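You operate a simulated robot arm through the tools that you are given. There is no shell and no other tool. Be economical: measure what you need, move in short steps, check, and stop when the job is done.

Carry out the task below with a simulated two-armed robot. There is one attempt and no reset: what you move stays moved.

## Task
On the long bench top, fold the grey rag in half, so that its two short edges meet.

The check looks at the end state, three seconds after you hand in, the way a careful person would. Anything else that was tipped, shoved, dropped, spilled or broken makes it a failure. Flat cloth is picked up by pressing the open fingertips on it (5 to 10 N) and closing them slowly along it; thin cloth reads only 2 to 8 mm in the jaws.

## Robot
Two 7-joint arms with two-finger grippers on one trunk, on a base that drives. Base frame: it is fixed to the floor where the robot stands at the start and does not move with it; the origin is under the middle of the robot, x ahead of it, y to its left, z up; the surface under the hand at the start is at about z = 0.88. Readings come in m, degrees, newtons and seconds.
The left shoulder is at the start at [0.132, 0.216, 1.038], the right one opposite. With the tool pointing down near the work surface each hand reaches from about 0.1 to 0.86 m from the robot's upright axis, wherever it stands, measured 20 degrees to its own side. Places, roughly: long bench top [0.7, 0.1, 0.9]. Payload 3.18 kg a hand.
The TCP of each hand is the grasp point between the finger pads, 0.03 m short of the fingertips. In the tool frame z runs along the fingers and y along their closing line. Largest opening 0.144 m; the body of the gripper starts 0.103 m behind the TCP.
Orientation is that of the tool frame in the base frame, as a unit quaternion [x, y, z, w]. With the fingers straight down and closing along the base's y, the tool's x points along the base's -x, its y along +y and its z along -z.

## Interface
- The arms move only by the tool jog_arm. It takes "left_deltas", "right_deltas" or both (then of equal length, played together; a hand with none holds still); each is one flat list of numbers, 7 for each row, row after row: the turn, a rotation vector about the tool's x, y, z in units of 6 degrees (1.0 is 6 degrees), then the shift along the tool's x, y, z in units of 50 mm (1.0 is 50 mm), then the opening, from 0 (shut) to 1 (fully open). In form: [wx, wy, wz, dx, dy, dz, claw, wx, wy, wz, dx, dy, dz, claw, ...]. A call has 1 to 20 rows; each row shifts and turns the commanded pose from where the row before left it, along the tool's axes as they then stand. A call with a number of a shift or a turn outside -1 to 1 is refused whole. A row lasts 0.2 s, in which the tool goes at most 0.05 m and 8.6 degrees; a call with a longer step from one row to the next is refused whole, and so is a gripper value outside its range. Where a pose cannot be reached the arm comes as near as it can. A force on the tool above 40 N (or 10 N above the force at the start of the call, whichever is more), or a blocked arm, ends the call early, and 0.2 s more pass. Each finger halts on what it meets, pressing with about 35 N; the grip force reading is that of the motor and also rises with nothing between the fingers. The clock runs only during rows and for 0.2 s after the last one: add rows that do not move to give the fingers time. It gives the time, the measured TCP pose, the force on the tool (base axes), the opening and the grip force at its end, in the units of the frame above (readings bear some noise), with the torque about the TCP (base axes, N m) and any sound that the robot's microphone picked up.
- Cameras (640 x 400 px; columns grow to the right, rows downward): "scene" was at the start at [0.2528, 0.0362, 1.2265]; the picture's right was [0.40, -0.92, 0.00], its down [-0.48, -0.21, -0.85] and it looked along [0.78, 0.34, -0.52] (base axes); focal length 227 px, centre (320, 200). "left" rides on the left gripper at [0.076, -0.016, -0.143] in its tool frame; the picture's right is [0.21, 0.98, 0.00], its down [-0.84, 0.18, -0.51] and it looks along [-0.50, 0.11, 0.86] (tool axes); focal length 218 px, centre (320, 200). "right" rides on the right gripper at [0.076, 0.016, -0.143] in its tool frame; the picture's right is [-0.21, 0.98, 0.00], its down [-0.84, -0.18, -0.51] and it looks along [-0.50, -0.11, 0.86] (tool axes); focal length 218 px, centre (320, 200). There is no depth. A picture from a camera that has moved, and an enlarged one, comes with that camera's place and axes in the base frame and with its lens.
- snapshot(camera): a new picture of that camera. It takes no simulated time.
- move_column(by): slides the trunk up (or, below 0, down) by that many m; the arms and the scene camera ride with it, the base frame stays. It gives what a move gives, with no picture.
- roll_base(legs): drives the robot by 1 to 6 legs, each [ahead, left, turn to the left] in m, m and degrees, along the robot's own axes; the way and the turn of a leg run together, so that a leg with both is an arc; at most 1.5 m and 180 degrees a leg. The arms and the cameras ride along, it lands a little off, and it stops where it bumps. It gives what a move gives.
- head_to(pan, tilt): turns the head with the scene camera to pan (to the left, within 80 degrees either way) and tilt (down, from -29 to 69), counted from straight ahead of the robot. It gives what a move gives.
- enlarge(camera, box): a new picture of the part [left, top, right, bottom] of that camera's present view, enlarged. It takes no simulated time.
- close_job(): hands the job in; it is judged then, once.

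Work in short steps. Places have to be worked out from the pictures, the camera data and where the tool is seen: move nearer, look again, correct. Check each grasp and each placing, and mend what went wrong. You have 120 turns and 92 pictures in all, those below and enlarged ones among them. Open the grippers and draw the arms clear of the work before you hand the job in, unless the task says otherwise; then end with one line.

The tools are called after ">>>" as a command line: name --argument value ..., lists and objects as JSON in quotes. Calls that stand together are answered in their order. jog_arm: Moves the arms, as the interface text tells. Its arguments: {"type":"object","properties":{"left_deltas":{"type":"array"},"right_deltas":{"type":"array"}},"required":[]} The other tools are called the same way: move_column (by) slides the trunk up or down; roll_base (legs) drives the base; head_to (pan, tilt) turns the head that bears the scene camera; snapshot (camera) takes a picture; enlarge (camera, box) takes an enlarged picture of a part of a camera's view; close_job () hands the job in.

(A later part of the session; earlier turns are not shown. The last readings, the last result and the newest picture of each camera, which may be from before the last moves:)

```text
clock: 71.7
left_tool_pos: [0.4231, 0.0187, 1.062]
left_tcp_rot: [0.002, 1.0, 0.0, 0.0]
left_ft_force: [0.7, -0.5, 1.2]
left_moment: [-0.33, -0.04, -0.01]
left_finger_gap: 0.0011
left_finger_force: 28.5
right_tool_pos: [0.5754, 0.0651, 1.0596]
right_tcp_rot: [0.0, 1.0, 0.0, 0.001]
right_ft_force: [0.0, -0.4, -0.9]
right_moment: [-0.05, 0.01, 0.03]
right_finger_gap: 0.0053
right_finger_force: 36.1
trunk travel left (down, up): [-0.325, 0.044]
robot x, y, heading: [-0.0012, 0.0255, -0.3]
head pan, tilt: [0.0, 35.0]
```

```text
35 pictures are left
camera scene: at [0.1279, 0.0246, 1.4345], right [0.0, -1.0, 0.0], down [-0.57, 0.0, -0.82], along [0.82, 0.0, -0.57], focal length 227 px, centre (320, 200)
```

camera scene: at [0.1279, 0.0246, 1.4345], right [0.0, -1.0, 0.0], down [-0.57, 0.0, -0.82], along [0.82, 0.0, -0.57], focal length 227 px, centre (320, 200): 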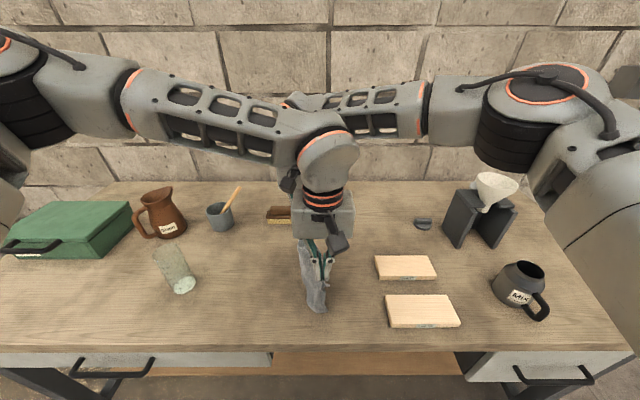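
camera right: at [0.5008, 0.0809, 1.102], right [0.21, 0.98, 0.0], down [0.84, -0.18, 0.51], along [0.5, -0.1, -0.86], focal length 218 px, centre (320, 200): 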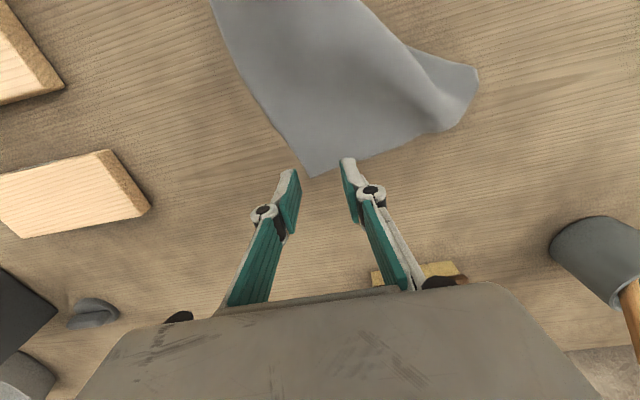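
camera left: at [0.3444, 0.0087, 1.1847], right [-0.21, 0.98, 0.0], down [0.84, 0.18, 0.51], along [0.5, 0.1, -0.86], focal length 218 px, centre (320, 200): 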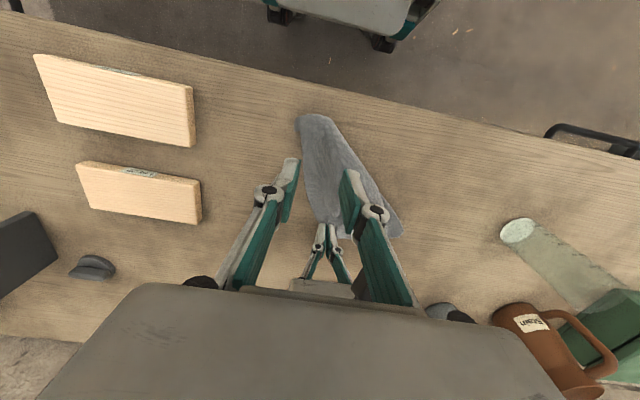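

I rotate the pair clockwise on a circle with partial wrist yaw, rising, so the hands end side by side in y.

>>> jog_arm --right_deltas '[0, 0, 0.917, -0.053, -0.241, -0.15, 0, 0, 0, 0.917, -0.038, -0.244, -0.15, 0, 0, 0, 0.917, -0.024, -0.246, -0.15, 0, 0, 0, 0.917, -0.009, -0.247, -0.15, 0, 0, 0, 0.917, 0.005, -0.247, -0.15, 0, 0, 0, 0.917, 0.02, -0.246, -0.15, 0, 0, 0, 0.917, 0.035, -0.244, -0.15, 0, 0, 0, 0.917, 0.049, -0.242, -0.15, 0, 0, 0, 0.917, 0.063, -0.239, -0.15, 0, 0, 0, 0.917, 0.077, -0.234, -0.15, 0, 0, 0, 0.917, 0.091, -0.229, -0.15, 0, 0, 0, 0.917, 0.104, -0.224, -0.15, 0, 0, 0, 0, 0, 0, 0, 0]' --left_deltas '[0, 0, 0.917, 0.053, 0.241, -0.15, 0, 0, 0, 0.917, 0.038, 0.244, -0.15, 0, 0, 0, 0.917, 0.024, 0.246, -0.15, 0, 0, 0, 0.917, 0.009, 0.247, -0.15, 0, 0, 0, 0.917, -0.005, 0.247, -0.15, 0, 0, 0, 0.917, -0.02, 0.246, -0.15, 0, 0, 0, 0.917, -0.035, 0.244, -0.15, 0, 0, 0, 0.917, -0.049, 0.242, -0.15, 0, 0, 0, 0.917, -0.063, 0.239, -0.15, 0, 0, 0, 0.917, -0.077, 0.234, -0.15, 0, 0, 0, 0.917, -0.091, 0.229, -0.15, 0, 0, 0, 0.917, -0.104, 0.224, -0.15, 0, 0, 0, 0, 0, 0, 0, 0]'

>>> snapshot --camera "scene"

```text
clock: 74.5
left_tool_pos: [0.4482, 0.1034, 1.1182]
left_tcp_rot: [0.353, 0.936, -0.001, -0.001]
left_ft_force: [-0.6, 0.4, -0.9]
left_moment: [0.06, -0.09, 0.01]
left_finger_gap: 0.0048
left_finger_force: 42.5
left hand out of reach, approached as far as the arm can: row 8, 9, 10, 11, 12
right_tool_pos: [0.4977, -0.0355, 1.1497]
right_tcp_rot: [0.545, 0.839, -0.001, 0.0]
right_ft_force: [0.1, 0.8, 2.2]
right_moment: [0.0, 0.01, 0.01]
right_finger_gap: 0.0018
right_finger_force: 37.3
trunk travel left (down, up): [-0.325, 0.044]
robot x, y, heading: [0.0013, 0.0239, -0.0]
head pan, tilt: [0.0, 35.0]
```

```text
34 pictures are left
camera scene: at [0.128, 0.0252, 1.4345], right [0.0, -1.0, 0.0], down [-0.57, 0.0, -0.82], along [0.82, 0.0, -0.57], focal length 227 px, centre (320, 200)
```

scene: 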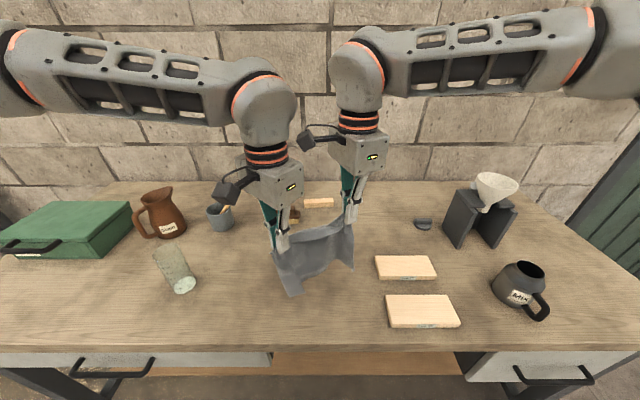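

The rag now hangs open between the hands. I zoom in to see which edge is held.

>>> enlarge --camera "scene" --box '[240, 180, 400, 310]'

```text
3.08 times, centred on (320, 245) of scene
camera zoom: at [0.128, 0.0252, 1.4345], right [0.0, -1.0, 0.0], down [-0.57, 0.0, -0.82], along [0.82, 0.0, -0.57], focal length 699 px, centre (320, 62)
```

zoom: 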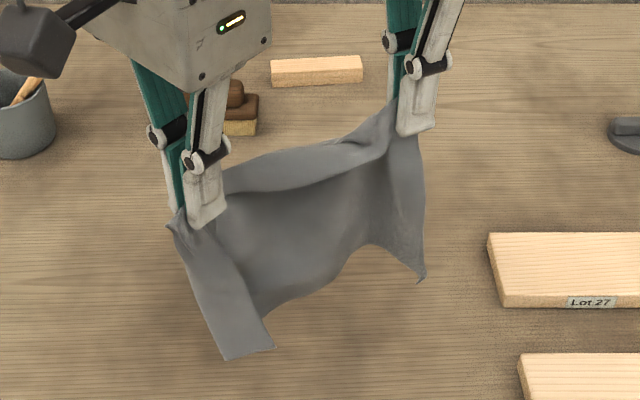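

The drop is about 0.165 m, so the long edge is held (right has A, left has B). I'll lay the rag flat near the robot, then fold corner by corner. First I move both forward and spread the hands a little.

>>> jog_arm --left_deltas '[0, 0, 0, -0.2, 0.349, 0.045, 0, 0, 0, 0, -0.2, 0.349, 0.045, 0, 0, 0, 0, -0.2, 0.349, 0.045, 0, 0, 0, 0, -0.2, 0.349, 0.045, 0, 0, 0, 0, -0.2, 0.349, 0.045, 0, 0, 0, 0, -0.2, 0.349, 0.045, 0, 0, 0, 0, -0.2, 0.349, 0.045, 0, 0, 0, 0, -0.2, 0.349, 0.045, 0, 0, 0, 0, 0, 0, 0, 0, 0, 0, 0, 0, 0, 0, 0]' --right_deltas '[0, 0, 0, -0.09, 0.24, 0.125, 0, 0, 0, 0, -0.09, 0.24, 0.125, 0, 0, 0, 0, -0.09, 0.24, 0.125, 0, 0, 0, 0, -0.09, 0.24, 0.125, 0, 0, 0, 0, -0.09, 0.24, 0.125, 0, 0, 0, 0, -0.09, 0.24, 0.125, 0, 0, 0, 0, -0.09, 0.24, 0.125, 0, 0, 0, 0, -0.09, 0.24, 0.125, 0, 0, 0, 0, 0, 0, 0, 0, 0, 0, 0, 0, 0, 0, 0]'

>>> enlarge --camera "scene" --box '[220, 140, 420, 300]'

```text
clock: 76.7
left_tool_pos: [0.4565, 0.1062, 1.1162]
left_tcp_rot: [0.351, 0.936, 0.0, 0.001]
left_ft_force: [3.2, -3.2, 1.3]
left_moment: [-0.03, -0.24, 0.01]
left_finger_gap: 0.0021
left_finger_force: 29.0
left hand out of reach, approached as far as the arm can: row 1, 2, 3, 4, 5, 6, 7, 8
right_tool_pos: [0.6013, -0.0293, 1.1001]
right_tcp_rot: [0.545, 0.839, 0.0, 0.0]
right_ft_force: [1.1, -0.2, -1.9]
right_moment: [-0.04, -0.03, -0.01]
right_finger_gap: 0.0031
right_finger_force: 27.9
trunk travel left (down, up): [-0.325, 0.044]
robot x, y, heading: [-0.0003, 0.0215, -0.0]
head pan, tilt: [0.0, 35.0]
```

```text
2.50 times, centred on (320, 220) of scene
camera zoom: at [0.1281, 0.0254, 1.4345], right [0.0, -1.0, 0.0], down [-0.57, 0.0, -0.82], along [0.82, 0.0, -0.57], focal length 568 px, centre (320, 150)
```

zoom: 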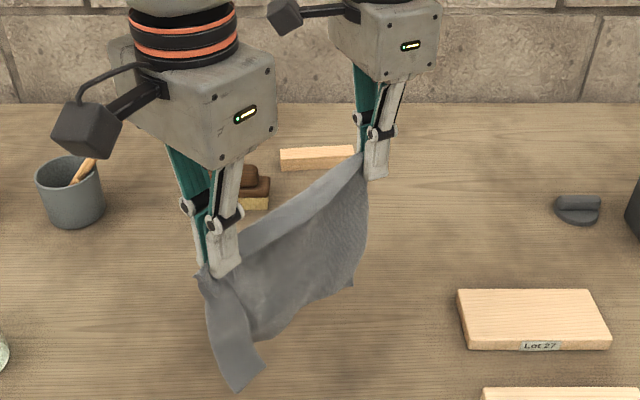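

The left arm is limited by its yaw; I turn the left wrist back about 27° in place and see if it frees up.

>>> jog_arm --left_deltas '[0, 0, -0.9, 0, 0, 0, 0, 0, 0, -0.9, 0, 0, 0, 0, 0, 0, -0.9, 0, 0, 0, 0, 0, 0, -0.9, 0, 0, 0, 0, 0, 0, -0.9, 0, 0, 0, 0, 0, 0, 0, 0, 0, 0, 0]'

```text
clock: 78.1
left_tool_pos: [0.4573, 0.1069, 1.1174]
left_tcp_rot: [0.124, 0.992, 0.0, 0.0]
left_ft_force: [0.2, 0.2, -0.2]
left_moment: [0.01, -0.02, 0.03]
left_finger_gap: 0.0045
left_finger_force: 30.9
right_tool_pos: [0.6, -0.0301, 1.0999]
right_tcp_rot: [0.544, 0.839, 0.001, 0.0]
right_ft_force: [-0.2, 0.1, -0.6]
right_moment: [0.04, 0.0, 0.02]
right_finger_gap: 0.0013
right_finger_force: 31.1
trunk travel left (down, up): [-0.325, 0.044]
robot x, y, heading: [-0.0042, 0.0227, -0.1]
head pan, tilt: [0.0, 35.0]
```

Freed. Now I bring the left forward to match the right.

>>> jog_arm --left_deltas '[0, 0, 0, -0.369, 0.206, 0.05, 0, 0, 0, 0, -0.369, 0.206, 0.05, 0, 0, 0, 0, -0.369, 0.206, 0.05, 0, 0, 0, 0, -0.369, 0.206, 0.05, 0, 0, 0, 0, -0.369, 0.206, 0.05, 0, 0, 0, 0, -0.369, 0.206, 0.05, 0, 0, 0, 0, -0.369, 0.206, 0.05, 0, 0, 0, 0, 0, 0, 0, 0, 0, 0, 0, 0, 0, 0, 0]'

>>> enlarge --camera "scene" --box '[220, 140, 420, 300]'

```text
clock: 80.1
left_tool_pos: [0.5991, 0.145, 1.0991]
left_tcp_rot: [0.125, 0.992, 0.0, -0.001]
left_ft_force: [0.8, 0.5, -0.8]
left_moment: [-0.01, -0.01, 0.0]
left_finger_gap: 0.0051
left_finger_force: 31.2
right_tool_pos: [0.6005, -0.0292, 1.1005]
right_tcp_rot: [0.545, 0.839, 0.001, 0.0]
right_ft_force: [0.1, 0.8, 0.7]
right_moment: [-0.02, -0.02, -0.02]
right_finger_gap: 0.0004
right_finger_force: 32.2
trunk travel left (down, up): [-0.325, 0.044]
robot x, y, heading: [-0.001, 0.0261, 0.0]
head pan, tilt: [0.0, 35.0]
```

```text
2.50 times, centred on (320, 220) of scene
camera zoom: at [0.1278, 0.0252, 1.4345], right [0.0, -1.0, 0.0], down [-0.57, 0.0, -0.82], along [0.82, 0.0, -0.57], focal length 568 px, centre (320, 150)
```

zoom: 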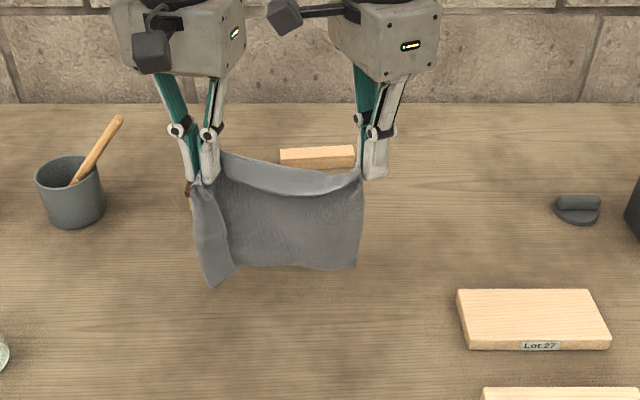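

The rag hangs like a clean banner. I lower it and draw it back toward the robot to lay it flat.

>>> jog_arm --left_deltas '[0, 0, 0, 0, 0, 0.4, 0, 0, 0, 0, 0.395, -0.07, 0.36, 0, 0, 0, 0, 0.395, -0.07, 0.36, 0, 0, 0, 0, 0.395, -0.07, 0.36, 0, 0, 0, 0, 0.395, -0.07, 0.36, 0, 0, 0, 0, 0.395, -0.07, 0.36, 0, 0, 0, 0, 0.395, -0.07, 0.36, 0, 0, 0, 0, 0.395, -0.07, 0.36, 0, 0, 0, 0, 0.395, -0.07, 0.36, 0, 0, 0, 0, 0.3, -0.05, 0.1, 0, 0, 0, 0, 0, 0, 0, 0]' --right_deltas '[0, 0, 0, 0, 0, 0.4, 0, 0, 0, 0, 0.162, -0.366, 0.36, 0, 0, 0, 0, 0.162, -0.366, 0.36, 0, 0, 0, 0, 0.162, -0.366, 0.36, 0, 0, 0, 0, 0.162, -0.366, 0.36, 0, 0, 0, 0, 0.162, -0.366, 0.36, 0, 0, 0, 0, 0.162, -0.366, 0.36, 0, 0, 0, 0, 0.162, -0.366, 0.36, 0, 0, 0, 0, 0.162, -0.366, 0.36, 0, 0, 0, 0, 0.12, -0.28, 0.1, 0, 0, 0, 0, 0, 0, 0, 0]'

>>> enlarge --camera "scene" --box '[200, 180, 440, 350]'

```text
clock: 82.5
left_tool_pos: [0.4228, 0.1585, 0.9301]
left_tcp_rot: [0.125, 0.992, 0.0, -0.001]
left_ft_force: [-0.8, 2.9, -2.6]
left_moment: [-0.3, -0.1, 0.03]
left_finger_gap: 0.0012
left_finger_force: 31.7
right_tool_pos: [0.4259, -0.0306, 0.9319]
right_tcp_rot: [0.545, 0.838, 0.001, 0.001]
right_ft_force: [-0.4, -0.5, 0.5]
right_moment: [0.0, 0.02, -0.01]
right_finger_gap: 0.0007
right_finger_force: 30.3
trunk travel left (down, up): [-0.325, 0.044]
robot x, y, heading: [0.0011, 0.024, -0.3]
head pan, tilt: [0.0, 35.0]
```

```text
2.35 times, centred on (320, 265) of scene
camera zoom: at [0.1279, 0.0248, 1.4345], right [0.0, -1.0, 0.0], down [-0.57, 0.0, -0.82], along [0.82, 0.0, -0.57], focal length 535 px, centre (320, 47)
```

zoom: 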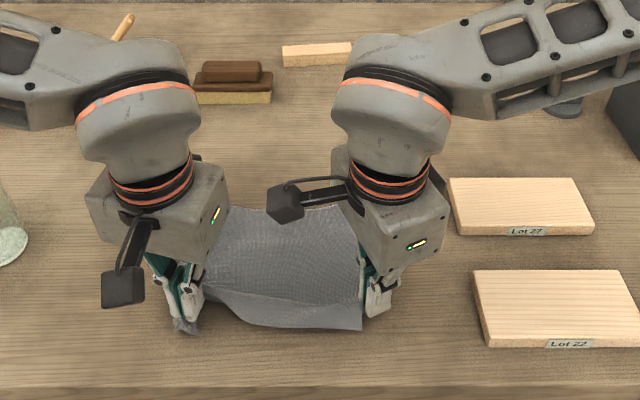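

Laid nearly flat. I lower slightly, release both and rise clear to inspect.

>>> jog_arm --left_deltas '[0, 0, 0, 0, 0, 0.22, 0, 0, 0, 0, 0, 0, 0, 0.08, 0, 0, 0, 0, 0, 0, 0.15, 0, 0, 0, 0, 0, 0, 0.2, 0, 0, 0, 0, 0, -0.4, 0.2, 0, 0, 0, 0, 0, -0.8, 0.2, 0, 0, 0, 0.2, 0.5, -0.8, 0.2, 0, 0, 0, 0.2, 0.5, -0.8, 0.2, 0, 0, 0, 0.2, 0.5, -0.8, 0.2, 0, 0, 0, 0.2, 0.5, -0.8, 0.2, 0, 0, 0, 0, 0, 0, 0.2]' --right_deltas '[0, 0, 0, 0, 0, 0.22, 0, 0, 0, 0, 0, 0, 0, 0.08, 0, 0, 0, 0, 0, 0, 0.15, 0, 0, 0, 0, 0, 0, 0.2, 0, 0, 0, 0, 0, -0.4, 0.2, 0, 0, 0, 0, 0, -0.8, 0.2, 0, 0, -1, -0.45, -0.2, -0.8, 0.2, 0, 0, -1, -0.45, -0.15, -0.8, 0.2, 0, 0, -1, -0.4, -0.25, -0.8, 0.2, 0, 0, -1, -0.3, -0.3, -0.8, 0.2, 0, 0, 0, 0, 0, 0, 0.2]'

>>> enlarge --camera "scene" --box '[200, 180, 440, 350]'

```text
clock: 84.9
left_tool_pos: [0.41, 0.2675, 1.1376]
left_tcp_rot: [0.125, 0.992, 0.0, -0.001]
left_ft_force: [0.2, -0.4, -0.1]
left_moment: [0.01, 0.04, 0.0]
left_finger_gap: 0.0287
left_finger_force: 0.1
right_tool_pos: [0.4306, -0.1229, 1.1431]
right_tcp_rot: [0.357, 0.934, -0.001, 0.0]
right_ft_force: [1.2, -0.4, 0.8]
right_moment: [0.01, 0.01, -0.03]
right_finger_gap: 0.0288
right_finger_force: 0.0
trunk travel left (down, up): [-0.325, 0.044]
robot x, y, heading: [-0.0005, 0.0262, -0.1]
head pan, tilt: [0.0, 35.0]
```

```text
2.35 times, centred on (320, 265) of scene
camera zoom: at [0.1288, 0.0249, 1.4343], right [0.0, -1.0, 0.0], down [-0.57, 0.0, -0.82], along [0.82, 0.0, -0.57], focal length 535 px, centre (320, 47)
```

zoom: 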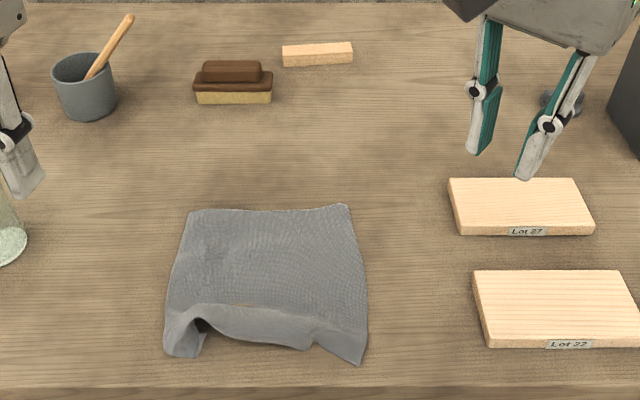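

The rag is laid out; far edge about 0.20 m wide, so that's a short edge, and the near part seems to be tucked. I zoom in on the near edge.

>>> enlarge --camera "scene" --box '[250, 250, 350, 350]'

>>> snapshot --camera "left"

```text
4.00 times, centred on (300, 300) of scene
camera zoom: at [0.1288, 0.0249, 1.4343], right [0.0, -1.0, 0.0], down [-0.57, 0.0, -0.82], along [0.82, 0.0, -0.57], focal length 909 px, centre (400, -200)
```

zoom: 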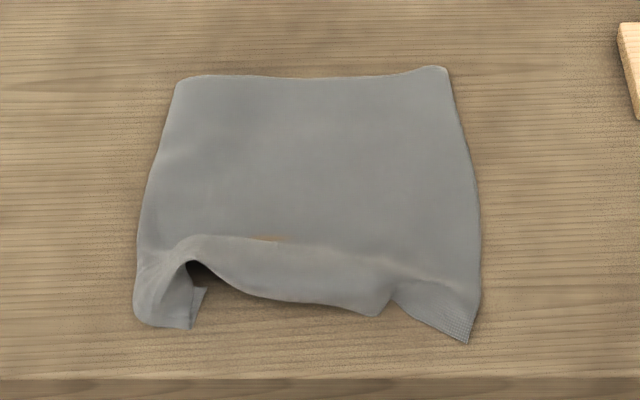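

```text
27 pictures are left
camera left: at [0.3313, 0.271, 1.2809], right [0.04, 1.0, 0.0], down [0.86, -0.04, 0.51], along [0.51, -0.02, -0.86], focal length 218 px, centre (320, 200)
```

left: 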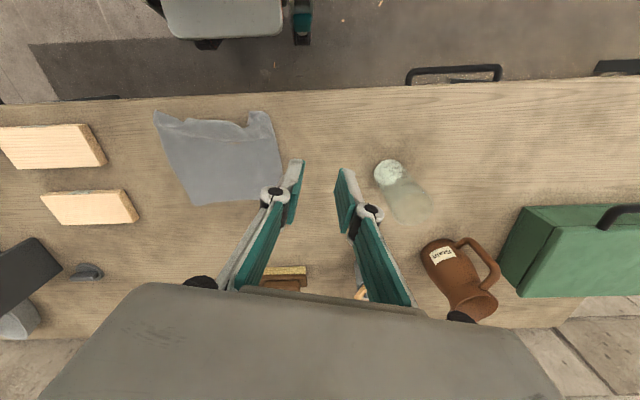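

A strip of about 5 cm along the left short edge is folded under; the right short edge (A near at (0.383, -0.015), D far at (0.574, -0.01)) is clean. I'll pick up that short edge with both hands, hang the rag so it opens fully, then lay it folded. I square the wrists and move over A and D.

>>> jog_arm --right_deltas '[0, 0, -0.995, 0, 0, 0, 0.25, 0, 0, -0.995, 0, 0, 0, 0.25, 0, 0, -0.995, 0, 0, 0, 0.25, 0, 0, -0.995, 0, 0, 0, 0.25, 0, 0, -0.995, 0, 0, 0, 0.25, 0, 0, -0.995, 0, 0, 0, 0.25, 0, 0, -0.995, 0, 0, 0, 0.25, 0, 0, 0, -0.346, 0.386, 0.523, 0.25, 0, 0, 0, -0.346, 0.386, 0.523, 0.25, 0, 0, 0, -0.346, 0.386, 0.523, 0.25, 0, 0, 0, -0.346, 0.386, 0.523, 0.25, 0, 0, 0, -0.346, 0.386, 0.523, 0.25, 0, 0, 0, -0.346, 0.386, 0.523, 0.25, 0, 0, 0, -0.346, 0.386, 0.523, 0.25, 0, 0, 0, 0, 0, 0, 0.25]' --left_deltas '[0, 0, -0.8, 0, 0, 0, 0.25, 0, 0, -0.8, 0, 0, 0, 0.25, 0, 0, -0.8, 0, 0, 0, 0.25, 0, 0, 0, 0, 0, 0, 0.25, 0, 0, 0, 0, 0, 0, 0.25, 0, 0, 0, 0, 0, 0, 0.25, 0, 0, 0, 0, 0, 0, 0.25, 0, 0, 0, 0, -0.741, 0.4, 0.25, 0, 0, 0, 0, -0.741, 0.4, 0.25, 0, 0, 0, 0, -0.741, 0.4, 0.25, 0, 0, 0, 0, -0.741, 0.4, 0.25, 0, 0, 0, 0, -0.741, 0.4, 0.25, 0, 0, 0, 0, -0.741, 0.4, 0.25, 0, 0, 0, 0, -0.741, 0.4, 0.25, 0, 0, 0, 0, 0, 0, 0.25]'

>>> snapshot --camera "left"

>>> snapshot --camera "right"

```text
clock: 87.7
left_tool_pos: [0.4134, 0.0646, 1.0253]
left_tcp_rot: [-0.014, 1.0, 0.009, -0.004]
left_ft_force: [-0.8, 10.3, 1.3]
left_moment: [-1.29, -0.05, 0.23]
left_finger_gap: 0.0359
left_finger_force: 0.0
right_tool_pos: [0.5319, -0.0222, 0.9891]
right_tcp_rot: [-0.007, 1.0, -0.004, 0.0]
right_ft_force: [0.2, -9.5, -0.5]
right_moment: [1.58, -0.05, 0.92]
right_finger_gap: 0.0362
right_finger_force: 0.1
trunk travel left (down, up): [-0.325, 0.044]
robot x, y, heading: [0.0028, 0.0253, 0.1]
head pan, tilt: [0.0, 35.0]
stopped in row 13 (left hand): the force on the tool passed its limit at 88 N (the readings are from after the stop); the commanded pose is now the measured one
```

```text
26 pictures are left
camera left: at [0.3385, 0.0439, 1.1665], right [-0.24, 0.97, 0.02], down [0.84, 0.19, 0.5], along [0.49, 0.13, -0.86], focal length 218 px, centre (320, 200)
```

left: 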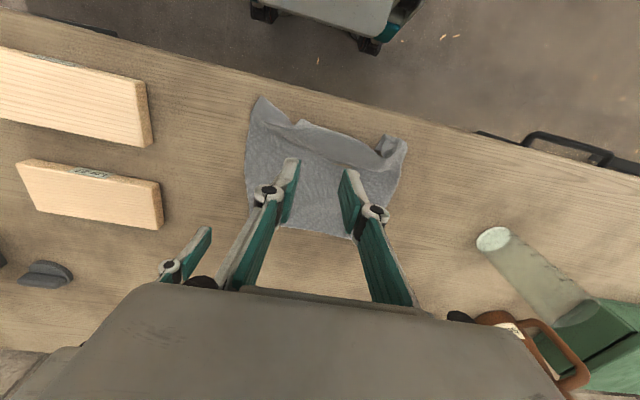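

```text
25 pictures are left
camera right: at [0.4543, -0.0049, 1.1321], right [0.2, 0.98, -0.01], down [0.84, -0.17, 0.51], along [0.5, -0.11, -0.86], focal length 218 px, centre (320, 200)
```

right: 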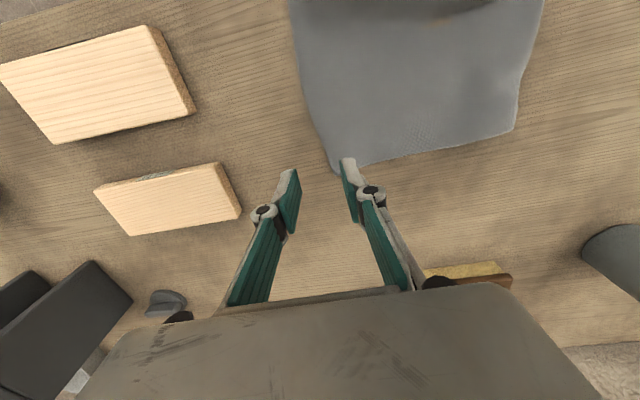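

The grippers touched each other. I back the left off a bit while the right goes over D.

>>> jog_arm --left_deltas '[0, 0, 0, 0.2, 0.6, -0.3, 0.25, 0, 0, 0, 0.2, 0.6, 0, 0.25, 0, 0, 0, 0, 0, 0, 0.25, 0, 0, 0, 0, 0, 0, 0.25, 0, 0, 0, 0, 0, 0, 0.25]' --right_deltas '[0, 0, 0, 0, 0, 0, 0.25, 0, 0, 0, -0.1, 0.2, 0.2, 0.25, 0, 0, 0, -0.1, 0.2, 0.3, 0.25, 0, 0, 0, -0.06, 0.2, 0.4, 0.25, 0, 0, 0, 0, 0, 0, 0.25]'

```text
clock: 88.9
left_tool_pos: [0.3917, 0.1231, 1.0432]
left_tcp_rot: [-0.012, 1.0, 0.008, -0.004]
left_ft_force: [0.0, 0.0, -0.2]
left_moment: [0.04, 0.0, 0.0]
left_finger_gap: 0.0358
left_finger_force: 0.1
right_tool_pos: [0.5422, 0.0086, 0.9451]
right_tcp_rot: [-0.007, 1.0, -0.003, 0.002]
right_ft_force: [-0.6, 0.2, 0.3]
right_moment: [0.0, -0.02, 0.0]
right_finger_gap: 0.0362
right_finger_force: 0.0
trunk travel left (down, up): [-0.325, 0.044]
robot x, y, heading: [-0.0016, 0.0244, -0.0]
head pan, tilt: [0.0, 35.0]
```

Lower right to contact and bring the left over A at a safe x-distance.

>>> jog_arm --left_deltas '[0, 0, 0, 0, -0.585, 0.1, 0.25, 0, 0, 0, 0, -0.585, 0.1, 0.25, 0, 0, 0, 0, -0.585, 0.5, 0.25, 0, 0, 0, 0, -0.585, 0.5, 0.25, 0, 0, 0, 0, 0, 0.4, 0.25, 0, 0, 0, 0, 0, 0, 0.25]' --right_deltas '[0, 0, 0, 0, 0, 0.3, 0.25, 0, 0, 0, 0, 0, 0.25, 0.25, 0, 0, 0, 0, 0, 0.1, 0.25, 0, 0, 0, 0, 0, 0.05, 0.25, 0, 0, 0, 0, 0, 0.0, 0.25, 0, 0, 0, 0, 0, 0, 0.25]'

>>> snapshot --camera "left"

```text
clock: 90.3
left_tool_pos: [0.393, 0.0056, 0.9589]
left_tcp_rot: [-0.013, 1.0, 0.008, -0.004]
left_ft_force: [-0.7, 0.8, -0.1]
left_moment: [-0.02, 0.02, -0.03]
left_finger_gap: 0.0359
left_finger_force: 0.0
right_tool_pos: [0.5426, 0.0095, 0.9114]
right_tcp_rot: [-0.006, 1.0, -0.003, 0.001]
right_ft_force: [1.0, 0.3, 12.0]
right_moment: [0.16, -0.05, -0.02]
right_finger_gap: 0.0356
right_finger_force: 0.0
trunk travel left (down, up): [-0.325, 0.044]
robot x, y, heading: [0.0012, 0.0253, -0.3]
head pan, tilt: [0.0, 35.0]
```

```text
24 pictures are left
camera left: at [0.3187, -0.0137, 1.1008], right [-0.23, 0.97, 0.02], down [0.84, 0.19, 0.5], along [0.49, 0.13, -0.86], focal length 218 px, centre (320, 200)
```

left: 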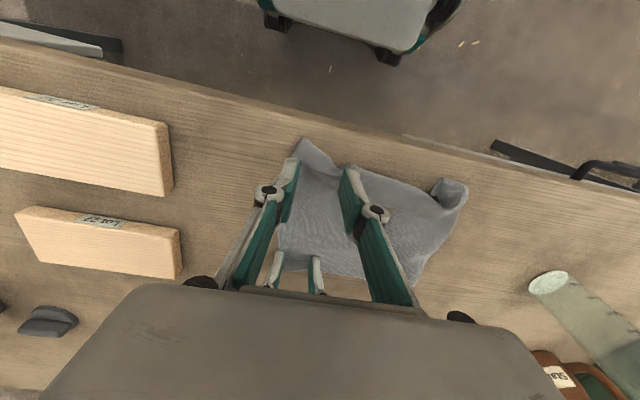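

A is at (0.378, -0.012). I shift the left 1 cm forward and lower it to contact; right is pressing at 12 N, so I ease it slightly.

>>> jog_arm --left_deltas '[0, 0, 0, -0.2, -0.05, 0.3, 0.25, 0, 0, 0, 0, 0, 0.3, 0.25, 0, 0, 0, 0, 0, 0.2, 0.25, 0, 0, 0, 0, 0, 0.1, 0.25, 0, 0, 0, 0, 0, 0.05, 0.25, 0, 0, 0, 0, 0, 0, 0.25]' --right_deltas '[0, 0, 0, 0, 0, -0.01, 0.25, 0, 0, 0, 0, 0, 0, 0.25, 0, 0, 0, 0, 0, 0, 0.25, 0, 0, 0, 0, 0, 0, 0.25, 0, 0, 0, 0, 0, 0, 0.25, 0, 0, 0, 0, 0, 0, 0.25]'

```text
clock: 90.7
left_tool_pos: [0.3977, 0.002, 0.9558]
left_tcp_rot: [-0.013, 1.0, 0.005, -0.002]
left_ft_force: [-3.4, 3.8, 14.2]
left_moment: [-0.3, -1.11, 0.26]
left_finger_gap: 0.0363
left_finger_force: 0.1
right_tool_pos: [0.5472, 0.0083, 0.9109]
right_tcp_rot: [-0.007, 1.0, -0.002, 0.006]
right_ft_force: [-0.8, -4.2, 7.0]
right_moment: [0.9, -0.47, 0.48]
right_finger_gap: 0.0361
right_finger_force: 0.0
trunk travel left (down, up): [-0.325, 0.044]
robot x, y, heading: [0.0006, 0.0273, -0.1]
head pan, tilt: [0.0, 35.0]
stopped in row 1 (left hand): the force on the tool passed its limit at 59 N (the readings are from after the stop); the commanded pose is now the measured one
```

The hands touch at this spacing because the right camera stalk faces the left hand. I back the left off, close the right on D now, and will shift it away afterwards.

>>> jog_arm --left_deltas '[0, 0, 0, 0.4, 0.2, -0.5, 0.25, 0, 0, 0, 0.4, 0.2, -0.5, 0.25, 0, 0, 0, 0, 0, 0, 0.25]'

>>> jog_arm --right_deltas '[0, 0, 0, 0, 0, 0.01, 0.25, 0, 0, 0, 0, 0, 0, 0.23, 0, 0, 0, 0, 0, 0, 0.21, 0, 0, 0, 0, 0, 0, 0.19, 0, 0, 0, 0, 0, 0, 0.17, 0, 0, 0, 0, 0, 0, 0.15, 0, 0, 0, 0, 0, 0, 0.13, 0, 0, 0, 0, 0, 0, 0.11, 0, 0, 0, 0, 0, 0, 0.09, 0, 0, 0, 0, 0, 0, 0.07, 0, 0, 0, 0, 0, 0, 0.05, 0, 0, 0, 0, 0, 0, 0.03, 0, 0, 0, 0, 0, 0, 0.01, 0, 0, 0, 0, 0, 0, 0, 0, 0, 0, 0, 0, 0, 0, 0, 0, 0, 0, 0, 0, 0]'

>>> enlarge --camera "right" --box '[200, 60, 500, 240]'

```text
clock: 91.5
left_tool_pos: [0.3566, 0.0226, 1.0059]
left_tcp_rot: [-0.012, 1.0, 0.005, -0.003]
left_ft_force: [0.2, 0.6, 0.6]
left_moment: [-0.01, 0.03, 0.02]
left_finger_gap: 0.036
left_finger_force: 0.0
right_tool_pos: [0.5469, 0.0083, 0.9109]
right_tcp_rot: [-0.008, 1.0, -0.003, 0.007]
right_ft_force: [1.4, -0.4, 18.9]
right_moment: [0.17, 0.02, 0.0]
right_finger_gap: 0.0361
right_finger_force: 0.2
trunk travel left (down, up): [-0.325, 0.044]
robot x, y, heading: [-0.0008, 0.0266, -0.1]
head pan, tilt: [0.0, 35.0]
```

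```text
clock: 94.8
left_tool_pos: [0.357, 0.0231, 1.0048]
left_tcp_rot: [-0.012, 1.0, 0.007, -0.003]
left_ft_force: [-0.5, -0.7, -0.2]
left_moment: [0.02, -0.01, 0.0]
left_finger_gap: 0.0361
left_finger_force: 0.1
right_tool_pos: [0.546, 0.0077, 0.9088]
right_tcp_rot: [-0.007, 1.0, -0.003, 0.006]
right_ft_force: [0.8, 1.0, 2.3]
right_moment: [-0.15, 0.12, -0.04]
right_finger_gap: 0.0062
right_finger_force: 31.5
trunk travel left (down, up): [-0.325, 0.044]
robot x, y, heading: [0.0026, 0.0275, -0.3]
head pan, tilt: [0.0, 35.0]
```

```text
2.13 times, centred on (350, 150) of right
camera zoom: at [0.4686, 0.0239, 1.0511], right [0.2, 0.98, 0.0], down [0.84, -0.17, 0.52], along [0.51, -0.1, -0.85], focal length 466 px, centre (256, 307)
```

zoom: 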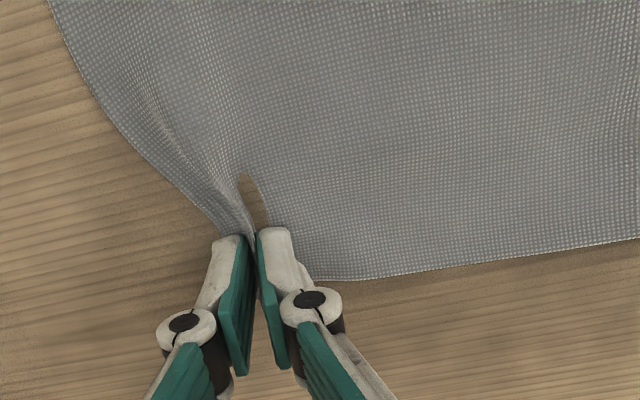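

Right has D (6.2 mm). I move it up and away 2 cm, and bring the left back over A.

>>> jog_arm --right_deltas '[0, 0, 0, 0, 0, -0.2, 0, 0, 0, 0, -0.2, 0, -0.1, 0, 0, 0, 0, -0.2, 0, -0.1, 0, 0, 0, 0, 0, 0, 0, 0, 0, 0, 0, 0, 0, 0, 0, 0, 0, 0, 0, 0, 0, 0]' --left_deltas '[0, 0, 0, 0, 0, 0, 0.25, 0, 0, 0, 0, 0, 0, 0.25, 0, 0, 0, -0.25, -0.105, 0.2, 0.25, 0, 0, 0, -0.25, -0.105, 0.3, 0.25, 0, 0, 0, -0.25, -0.105, 0.5, 0.25, 0, 0, 0, -0.25, -0.105, 0.5, 0.25]'

>>> snapshot --camera "left"

```text
clock: 96.2
left_tool_pos: [0.4079, 0.0009, 0.9297]
left_tcp_rot: [-0.013, 1.0, 0.005, -0.003]
left_ft_force: [0.3, 0.2, -0.1]
left_moment: [0.02, 0.03, -0.01]
left_finger_gap: 0.0363
left_finger_force: 0.1
right_tool_pos: [0.5694, 0.0073, 0.9287]
right_tcp_rot: [-0.007, 1.0, -0.003, 0.005]
right_ft_force: [0.1, 1.1, -0.2]
right_moment: [-0.01, 0.03, 0.03]
right_finger_gap: 0.0078
right_finger_force: 41.1
trunk travel left (down, up): [-0.325, 0.044]
robot x, y, heading: [0.0009, 0.0255, -0.1]
head pan, tilt: [0.0, 35.0]
```

```text
22 pictures are left
camera left: at [0.3323, -0.0162, 1.0712], right [-0.23, 0.97, 0.01], down [0.84, 0.19, 0.5], along [0.49, 0.13, -0.86], focal length 218 px, centre (320, 200)
```

left: 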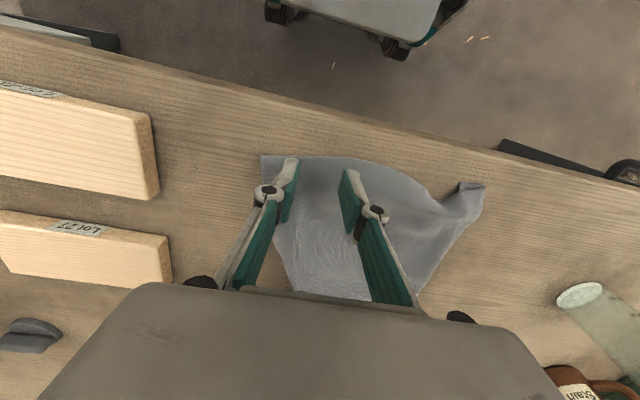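

A has shifted to about (0.407, -0.049). I yaw the right wrist 40° to swing its camera stalk out of the way, then shift the left over the corner.

>>> jog_arm --right_deltas '[0, 0, 0.95, 0, 0, 0, 0, 0, 0, 0.95, 0, 0, 0, 0, 0, 0, 0.95, 0, 0, 0, 0, 0, 0, 0.95, 0, 0, 0, 0, 0, 0, 0.95, 0, 0, 0, 0, 0, 0, 0.95, 0, 0, 0, 0, 0, 0, 0.95, 0, 0, 0, 0, 0, 0, 0, 0, 0, 0, 0, 0, 0, 0, 0, 0, 0, 0]' --left_deltas '[0, 0, 0, 0, 0, 0, 0.25, 0, 0, 0, 0, 0, 0, 0.25, 0, 0, 0, 0, 0, 0, 0.25, 0, 0, 0, 0, 0, 0, 0.25, 0, 0, 0, 0, 0, 0, 0.25, 0, 0, 0, 0, 0, 0, 0.25, 0, 0, 0, 0, 0, 0, 0.25, 0, 0, 0, -0.17, -0.22, 0, 0.25, 0, 0, 0, -0.17, -0.22, 0, 0.25]'

>>> enlarge --camera "left" --box '[200, 80, 520, 300]'

```text
clock: 98.2
left_tool_pos: [0.4268, -0.0193, 0.9293]
left_tcp_rot: [-0.012, 1.0, 0.006, -0.003]
left_ft_force: [0.2, 0.5, 0.4]
left_moment: [0.0, 0.02, 0.0]
left_finger_gap: 0.0357
left_finger_force: 0.0
right_tool_pos: [0.5671, 0.0071, 0.9284]
right_tcp_rot: [0.336, 0.942, -0.001, 0.006]
right_ft_force: [4.3, -0.6, 10.1]
right_moment: [-0.43, 0.53, 0.01]
right_finger_gap: 0.0002
right_finger_force: 29.0
trunk travel left (down, up): [-0.325, 0.044]
robot x, y, heading: [0.0059, 0.0271, 0.0]
head pan, tilt: [0.0, 35.0]
```

```text
1.82 times, centred on (360, 190) of left
camera zoom: at [0.3508, -0.0376, 1.0713], right [-0.23, 0.97, 0.01], down [0.84, 0.19, 0.51], along [0.49, 0.13, -0.86], focal length 397 px, centre (247, 218)
```

zoom: 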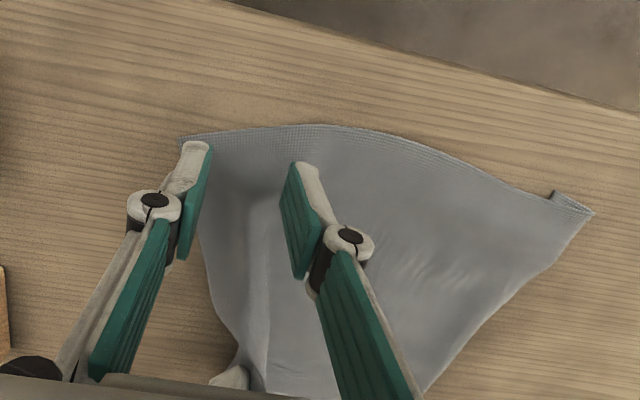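

Positioning is good. I lower the left to contact.

>>> jog_arm --left_deltas '[0, 0, 0, -0.04, 0.06, 0.2, 0.25, 0, 0, 0, 0, 0, 0.12, 0.25, 0, 0, 0, 0, 0, 0.05, 0.25, 0, 0, 0, 0, 0, 0, 0.25]'

```text
clock: 99.2
left_tool_pos: [0.4291, -0.0163, 0.9111]
left_tcp_rot: [-0.011, 1.0, 0.005, -0.003]
left_ft_force: [-2.2, 0.7, 6.2]
left_moment: [-0.13, 0.0, 0.02]
left_finger_gap: 0.0355
left_finger_force: 0.0
right_tool_pos: [0.5676, 0.0078, 0.9303]
right_tcp_rot: [0.335, 0.942, 0.0, 0.006]
right_ft_force: [-0.5, 0.8, -0.3]
right_moment: [-0.01, 0.04, 0.01]
right_finger_gap: 0.0053
right_finger_force: 30.7
trunk travel left (down, up): [-0.325, 0.044]
robot x, y, heading: [0.0025, 0.0213, 0.1]
head pan, tilt: [0.0, 35.0]
```

6 N contact with no collision. I press slightly more and close slowly.

>>> jog_arm --left_deltas '[0, 0, 0, 0, 0, 0.02, 0.25, 0, 0, 0, 0, 0, 0, 0.23, 0, 0, 0, 0, 0, 0, 0.21, 0, 0, 0, 0, 0, 0, 0.19, 0, 0, 0, 0, 0, 0, 0.17, 0, 0, 0, 0, 0, 0, 0.15, 0, 0, 0, 0, 0, 0, 0.13, 0, 0, 0, 0, 0, 0, 0.11, 0, 0, 0, 0, 0, 0, 0.09, 0, 0, 0, 0, 0, 0, 0.07, 0, 0, 0, 0, 0, 0, 0.05, 0, 0, 0, 0, 0, 0, 0.03, 0, 0, 0, 0, 0, 0, 0.01, 0, 0, 0, 0, 0, 0, 0, 0, 0, 0, 0, 0, 0, 0, 0, 0, 0, 0, 0, 0, 0]'

>>> enlarge --camera "left" --box '[200, 80, 520, 300]'

```text
clock: 102.7
left_tool_pos: [0.4279, -0.0143, 0.9091]
left_tcp_rot: [-0.012, 1.0, 0.006, -0.003]
left_ft_force: [0.4, 1.0, 0.8]
left_moment: [0.06, -0.01, 0.0]
left_finger_gap: 0.0034
left_finger_force: 41.5
right_tool_pos: [0.5669, 0.007, 0.929]
right_tcp_rot: [0.335, 0.942, -0.002, 0.006]
right_ft_force: [-0.7, -0.2, -0.6]
right_moment: [0.04, -0.02, 0.01]
right_finger_gap: 0.0025
right_finger_force: 33.6
trunk travel left (down, up): [-0.325, 0.044]
robot x, y, heading: [0.0033, 0.0274, 0.1]
head pan, tilt: [0.0, 35.0]
```

```text
1.82 times, centred on (360, 190) of left
camera zoom: at [0.3524, -0.0344, 1.0524], right [-0.23, 0.97, 0.01], down [0.84, 0.19, 0.5], along [0.49, 0.13, -0.86], focal length 397 px, centre (247, 218)
```

zoom: 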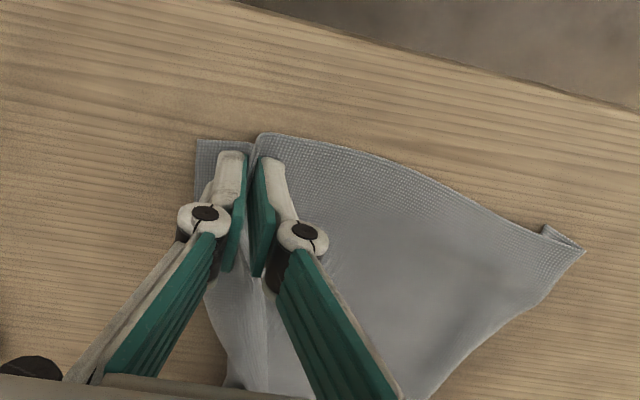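

Both gripped. I lift 0.16 m and then rotate the pair clockwise so the hands sit side by side.

>>> jog_arm --right_deltas '[0, 0, 0, 0, 0, -0.4, 0, 0, 0, 0, 0, 0, -0.4, 0, 0, 0, 0, 0, 0, -0.4, 0, 0, 0, 0, 0, 0, -0.4, 0, 0, 0, 0, 0, 0, -0.4, 0, 0, 0, 0, 0, 0, -0.4, 0, 0, 0, 0, 0, 0, -0.4, 0, 0, 0, 0, 0, 0, -0.4, 0, 0, 0, 0.417, -0.151, -0.16, -0.12, 0, 0, 0, 0.417, -0.132, -0.176, -0.12, 0, 0, 0, 0.417, -0.111, -0.19, -0.12, 0, 0, 0, 0.417, -0.089, -0.201, -0.12, 0, 0, 0, 0.417, -0.066, -0.21, -0.12, 0, 0, 0, 0.417, -0.042, -0.216, -0.12, 0, 0, 0, 0.417, -0.017, -0.219, -0.12, 0, 0, 0, 0.417, 0.007, -0.22, -0.12, 0, 0, 0, 0.417, 0.032, -0.218, -0.12, 0, 0, 0, 0.417, 0.056, -0.213, -0.12, 0, 0, 0, 0.417, 0.08, -0.205, -0.12, 0, 0, 0, 0, 0, 0, 0, 0]' --left_deltas '[0, 0, 0, 0, 0, -0.4, 0, 0, 0, 0, 0, 0, -0.4, 0, 0, 0, 0, 0, 0, -0.4, 0, 0, 0, 0, 0, 0, -0.4, 0, 0, 0, 0, 0, 0, -0.4, 0, 0, 0, 0, 0, 0, -0.4, 0, 0, 0, 0, 0, 0, -0.4, 0, 0, 0, 0, 0, 0, -0.4, 0, 0, 0, 0.417, 0.01, 0.22, -0.12, 0, 0, 0, 0.417, -0.014, 0.22, -0.12, 0, 0, 0, 0.417, -0.039, 0.217, -0.12, 0, 0, 0, 0.417, -0.063, 0.211, -0.12, 0, 0, 0, 0.417, -0.086, 0.202, -0.12, 0, 0, 0, 0.417, -0.109, 0.191, -0.12, 0, 0, 0, 0.417, -0.129, 0.178, -0.12, 0, 0, 0, 0.417, -0.149, 0.162, -0.12, 0, 0, 0, 0.417, -0.166, 0.144, -0.12, 0, 0, 0, 0.417, -0.181, 0.125, -0.12, 0, 0, 0, 0.417, -0.194, 0.104, -0.12, 0, 0, 0, 0, 0, 0, 0, 0]'

>>> enlarge --camera "scene" --box '[220, 140, 420, 300]'

```text
clock: 106.1
left_tool_pos: [0.4647, 0.0548, 1.1204]
left_tcp_rot: [0.17, 0.985, 0.005, -0.006]
left_ft_force: [-1.5, 4.2, 1.5]
left_moment: [-0.88, 0.03, 0.13]
left_finger_gap: 0.0035
left_finger_force: 43.2
right_tool_pos: [0.5299, -0.0686, 1.1384]
right_tcp_rot: [0.506, 0.863, 0.001, 0.009]
right_ft_force: [-0.4, -4.3, 3.8]
right_moment: [0.95, 0.31, 0.12]
right_finger_gap: 0.0008
right_finger_force: 31.2
trunk travel left (down, up): [-0.325, 0.044]
robot x, y, heading: [0.0018, 0.0266, -0.0]
head pan, tilt: [0.0, 35.0]
stopped in row 17 (left hand): the force on the tool passed its limit at 45 N (the readings are from after the stop); the commanded pose is now the measured one
```

```text
2.50 times, centred on (320, 220) of scene
camera zoom: at [0.1271, 0.0248, 1.4346], right [0.0, -1.0, 0.0], down [-0.57, 0.0, -0.82], along [0.82, 0.0, -0.57], focal length 568 px, centre (320, 150)
```

zoom: 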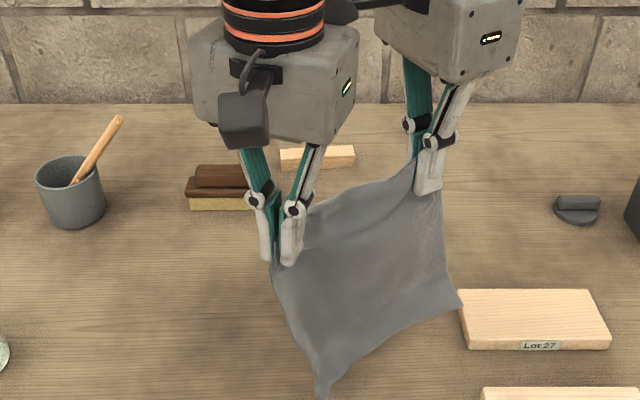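

The hands brushed, but the rag now hangs fully open with the opposite short edge at the bottom. I spread and align the hands at about x 0.50.

>>> jog_arm --left_deltas '[0, 0, 0, -0.011, 0.23, 0, 0, 0, 0, 0, -0.011, 0.23, 0, 0, 0, 0, 0, -0.011, 0.23, 0, 0, 0, 0, 0, -0.011, 0.23, 0, 0, 0, 0, 0, -0.011, 0.23, 0, 0, 0, 0, 0, -0.011, 0.23, 0, 0, 0, 0, 0, -0.011, 0.23, 0, 0, 0, 0, 0, -0.011, 0.23, 0, 0, 0, 0, 0, 0, 0, 0, 0]' --right_deltas '[0, 0, 0, 0, 0, 0, 0, 0, 0, 0, 0, 0, 0, 0, 0, 0, 0, 0.177, -0.016, 0.06, 0, 0, 0, 0, 0.177, -0.016, 0.06, 0, 0, 0, 0, 0.177, -0.016, 0.06, 0, 0, 0, 0, 0.177, -0.016, 0.06, 0, 0, 0, 0, 0.177, -0.016, 0.06, 0, 0, 0, 0, 0.177, -0.016, 0.06, 0, 0, 0, 0, 0, 0, 0, 0]'

>>> enlarge --camera "scene" --box '[200, 150, 440, 320]'

```text
clock: 107.0
left_tool_pos: [0.4739, 0.0867, 1.1189]
left_tcp_rot: [0.178, 0.984, 0.007, -0.011]
left_ft_force: [-2.0, -1.8, -1.7]
left_moment: [0.2, -0.35, -0.11]
left_finger_gap: 0.0073
left_finger_force: 43.7
right_tool_pos: [0.5289, -0.0621, 1.1387]
right_tcp_rot: [0.513, 0.858, 0.005, 0.011]
right_ft_force: [3.0, 1.8, -0.6]
right_moment: [-0.08, 0.33, -0.24]
right_finger_gap: 0.0039
right_finger_force: 38.6
trunk travel left (down, up): [-0.325, 0.044]
robot x, y, heading: [0.0003, 0.0275, -0.3]
head pan, tilt: [0.0, 35.0]
stopped in row 4 (right hand): the force on the tool passed its limit at 46 N (the readings are from after the stop); the commanded pose is now the measured one
```

```text
2.35 times, centred on (320, 235) of scene
camera zoom: at [0.1273, 0.0252, 1.4346], right [0.0, -1.0, 0.0], down [-0.57, 0.0, -0.82], along [0.82, 0.0, -0.57], focal length 535 px, centre (320, 118)
```

zoom: 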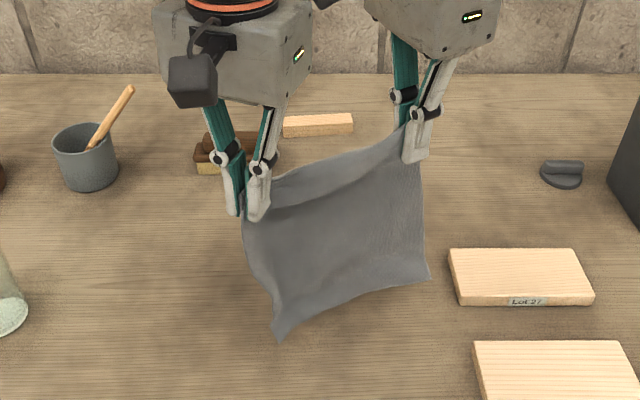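

The rag went taut, so usable separation is about 0.15 m. I align both at x 0.50 with 0.148 m spacing.

>>> jog_arm --right_deltas '[0, 0, 0, 0.131, -0.039, 0.03, 0, 0, 0, 0, 0.131, -0.039, 0.03, 0, 0, 0, 0, 0.131, -0.039, 0.03, 0, 0, 0, 0, 0.131, -0.039, 0.03, 0, 0, 0, 0, 0.131, -0.039, 0.03, 0, 0, 0, 0, 0.131, -0.039, 0.03, 0, 0, 0, 0, 0, 0, 0, 0, 0, 0, 0, 0, 0, 0, 0]' --left_deltas '[0, 0, 0, 0, 0, 0, 0, 0, 0, 0, -0.049, 0.118, -0.03, 0, 0, 0, 0, -0.049, 0.118, -0.03, 0, 0, 0, 0, -0.049, 0.118, -0.03, 0, 0, 0, 0, -0.049, 0.118, -0.03, 0, 0, 0, 0, -0.049, 0.118, -0.03, 0, 0, 0, 0, -0.049, 0.118, -0.03, 0, 0, 0, 0, 0, 0, 0, 0]'

```text
clock: 107.5
left_tool_pos: [0.4717, 0.089, 1.119]
left_tcp_rot: [0.179, 0.984, 0.009, -0.015]
left_ft_force: [-3.8, -0.6, -1.7]
left_moment: [-0.11, -0.44, -0.08]
left_finger_gap: 0.0061
left_finger_force: 45.2
right_tool_pos: [0.5267, -0.0593, 1.1372]
right_tcp_rot: [0.522, 0.853, 0.009, 0.012]
right_ft_force: [2.4, 0.0, 1.8]
right_moment: [0.09, 0.3, -0.17]
right_finger_gap: 0.0004
right_finger_force: 29.9
trunk travel left (down, up): [-0.325, 0.044]
robot x, y, heading: [0.0017, 0.0254, 0.0]
head pan, tilt: [0.0, 35.0]
stopped in row 2 (left hand): the force on the tool passed its limit at 45 N (the readings are from after the stop); the commanded pose is now the measured one
```

The hand bodies interfere: the right camera stalk meets the left gripper body. I lean both hands outward by 15° about the grasp points to separate the bodies.

>>> jog_arm --left_deltas '[0.584, -0.224, 0, 0, 0, 0, 0, 0.584, -0.224, 0, 0, 0, 0, 0, 0.584, -0.224, 0, 0, 0, 0, 0, 0.584, -0.224, 0, 0, 0, 0, 0, 0, 0, 0, 0, 0, 0, 0]' --right_deltas '[-0.284, 0.557, 0, 0, 0, 0, 0, -0.284, 0.557, 0, 0, 0, 0, 0, -0.284, 0.557, 0, 0, 0, 0, 0, -0.284, 0.557, 0, 0, 0, 0, 0, 0, 0, 0, 0, 0, 0, 0]'

```text
clock: 108.8
left_tool_pos: [0.4722, 0.0896, 1.1195]
left_tcp_rot: [0.176, 0.977, -0.12, 0.01]
left_ft_force: [-0.1, -1.1, -1.3]
left_moment: [0.06, 0.01, 0.0]
left_finger_gap: 0.0076
left_finger_force: 37.3
right_tool_pos: [0.5258, -0.0593, 1.1375]
right_tcp_rot: [0.515, 0.847, 0.119, -0.056]
right_ft_force: [0.3, 0.7, -1.3]
right_moment: [-0.04, -0.02, 0.0]
right_finger_gap: 0.0038
right_finger_force: 33.5
trunk travel left (down, up): [-0.325, 0.044]
robot x, y, heading: [0.0004, 0.025, 0.0]
head pan, tilt: [0.0, 35.0]
```

Contact forces vanished. I align both hands at x 0.50.

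>>> jog_arm --right_deltas '[0, 0, 0, 0.105, -0.045, 0.077, 0, 0, 0, 0, 0.105, -0.045, 0.077, 0, 0, 0, 0, 0.105, -0.045, 0.077, 0, 0, 0, 0, 0.105, -0.045, 0.077, 0, 0, 0, 0, 0.105, -0.045, 0.077, 0, 0, 0, 0, 0.105, -0.045, 0.077, 0, 0, 0, 0, 0, 0, 0, 0]' --left_deltas '[0, 0, 0, -0.056, 0.117, -0.024, 0, 0, 0, 0, -0.056, 0.117, -0.024, 0, 0, 0, 0, -0.056, 0.117, -0.024, 0, 0, 0, 0, -0.056, 0.117, -0.024, 0, 0, 0, 0, -0.056, 0.117, -0.024, 0, 0, 0, 0, -0.056, 0.117, -0.024, 0, 0, 0, 0, 0, 0, 0, 0]'

>>> enlarge --camera "scene" --box '[200, 150, 440, 320]'

```text
clock: 110.3
left_tool_pos: [0.5003, 0.1169, 1.1182]
left_tcp_rot: [0.177, 0.977, -0.119, 0.011]
left_ft_force: [0.3, 0.2, 0.1]
left_moment: [0.11, 0.03, -0.02]
left_finger_gap: 0.007
left_finger_force: 33.5
right_tool_pos: [0.5014, -0.0317, 1.118]
right_tcp_rot: [0.515, 0.847, 0.119, -0.056]
right_ft_force: [-0.2, -0.8, 0.7]
right_moment: [-0.01, 0.11, 0.04]
right_finger_gap: 0.0012
right_finger_force: 34.2
trunk travel left (down, up): [-0.325, 0.044]
robot x, y, heading: [0.0001, 0.0279, -0.3]
head pan, tilt: [0.0, 35.0]
```

```text
2.35 times, centred on (320, 235) of scene
camera zoom: at [0.1274, 0.0247, 1.4346], right [0.0, -1.0, 0.0], down [-0.57, 0.0, -0.82], along [0.82, 0.0, -0.57], focal length 535 px, centre (320, 118)
```

zoom: 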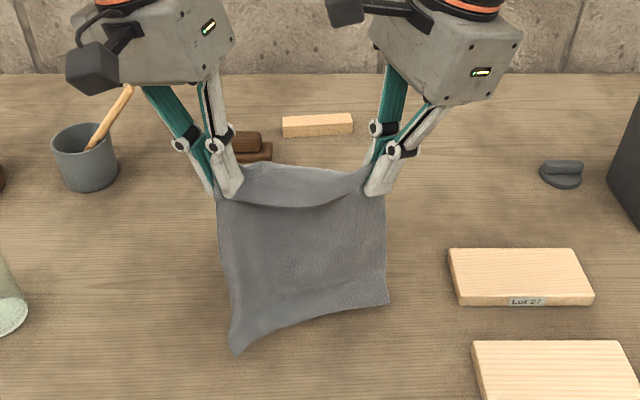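

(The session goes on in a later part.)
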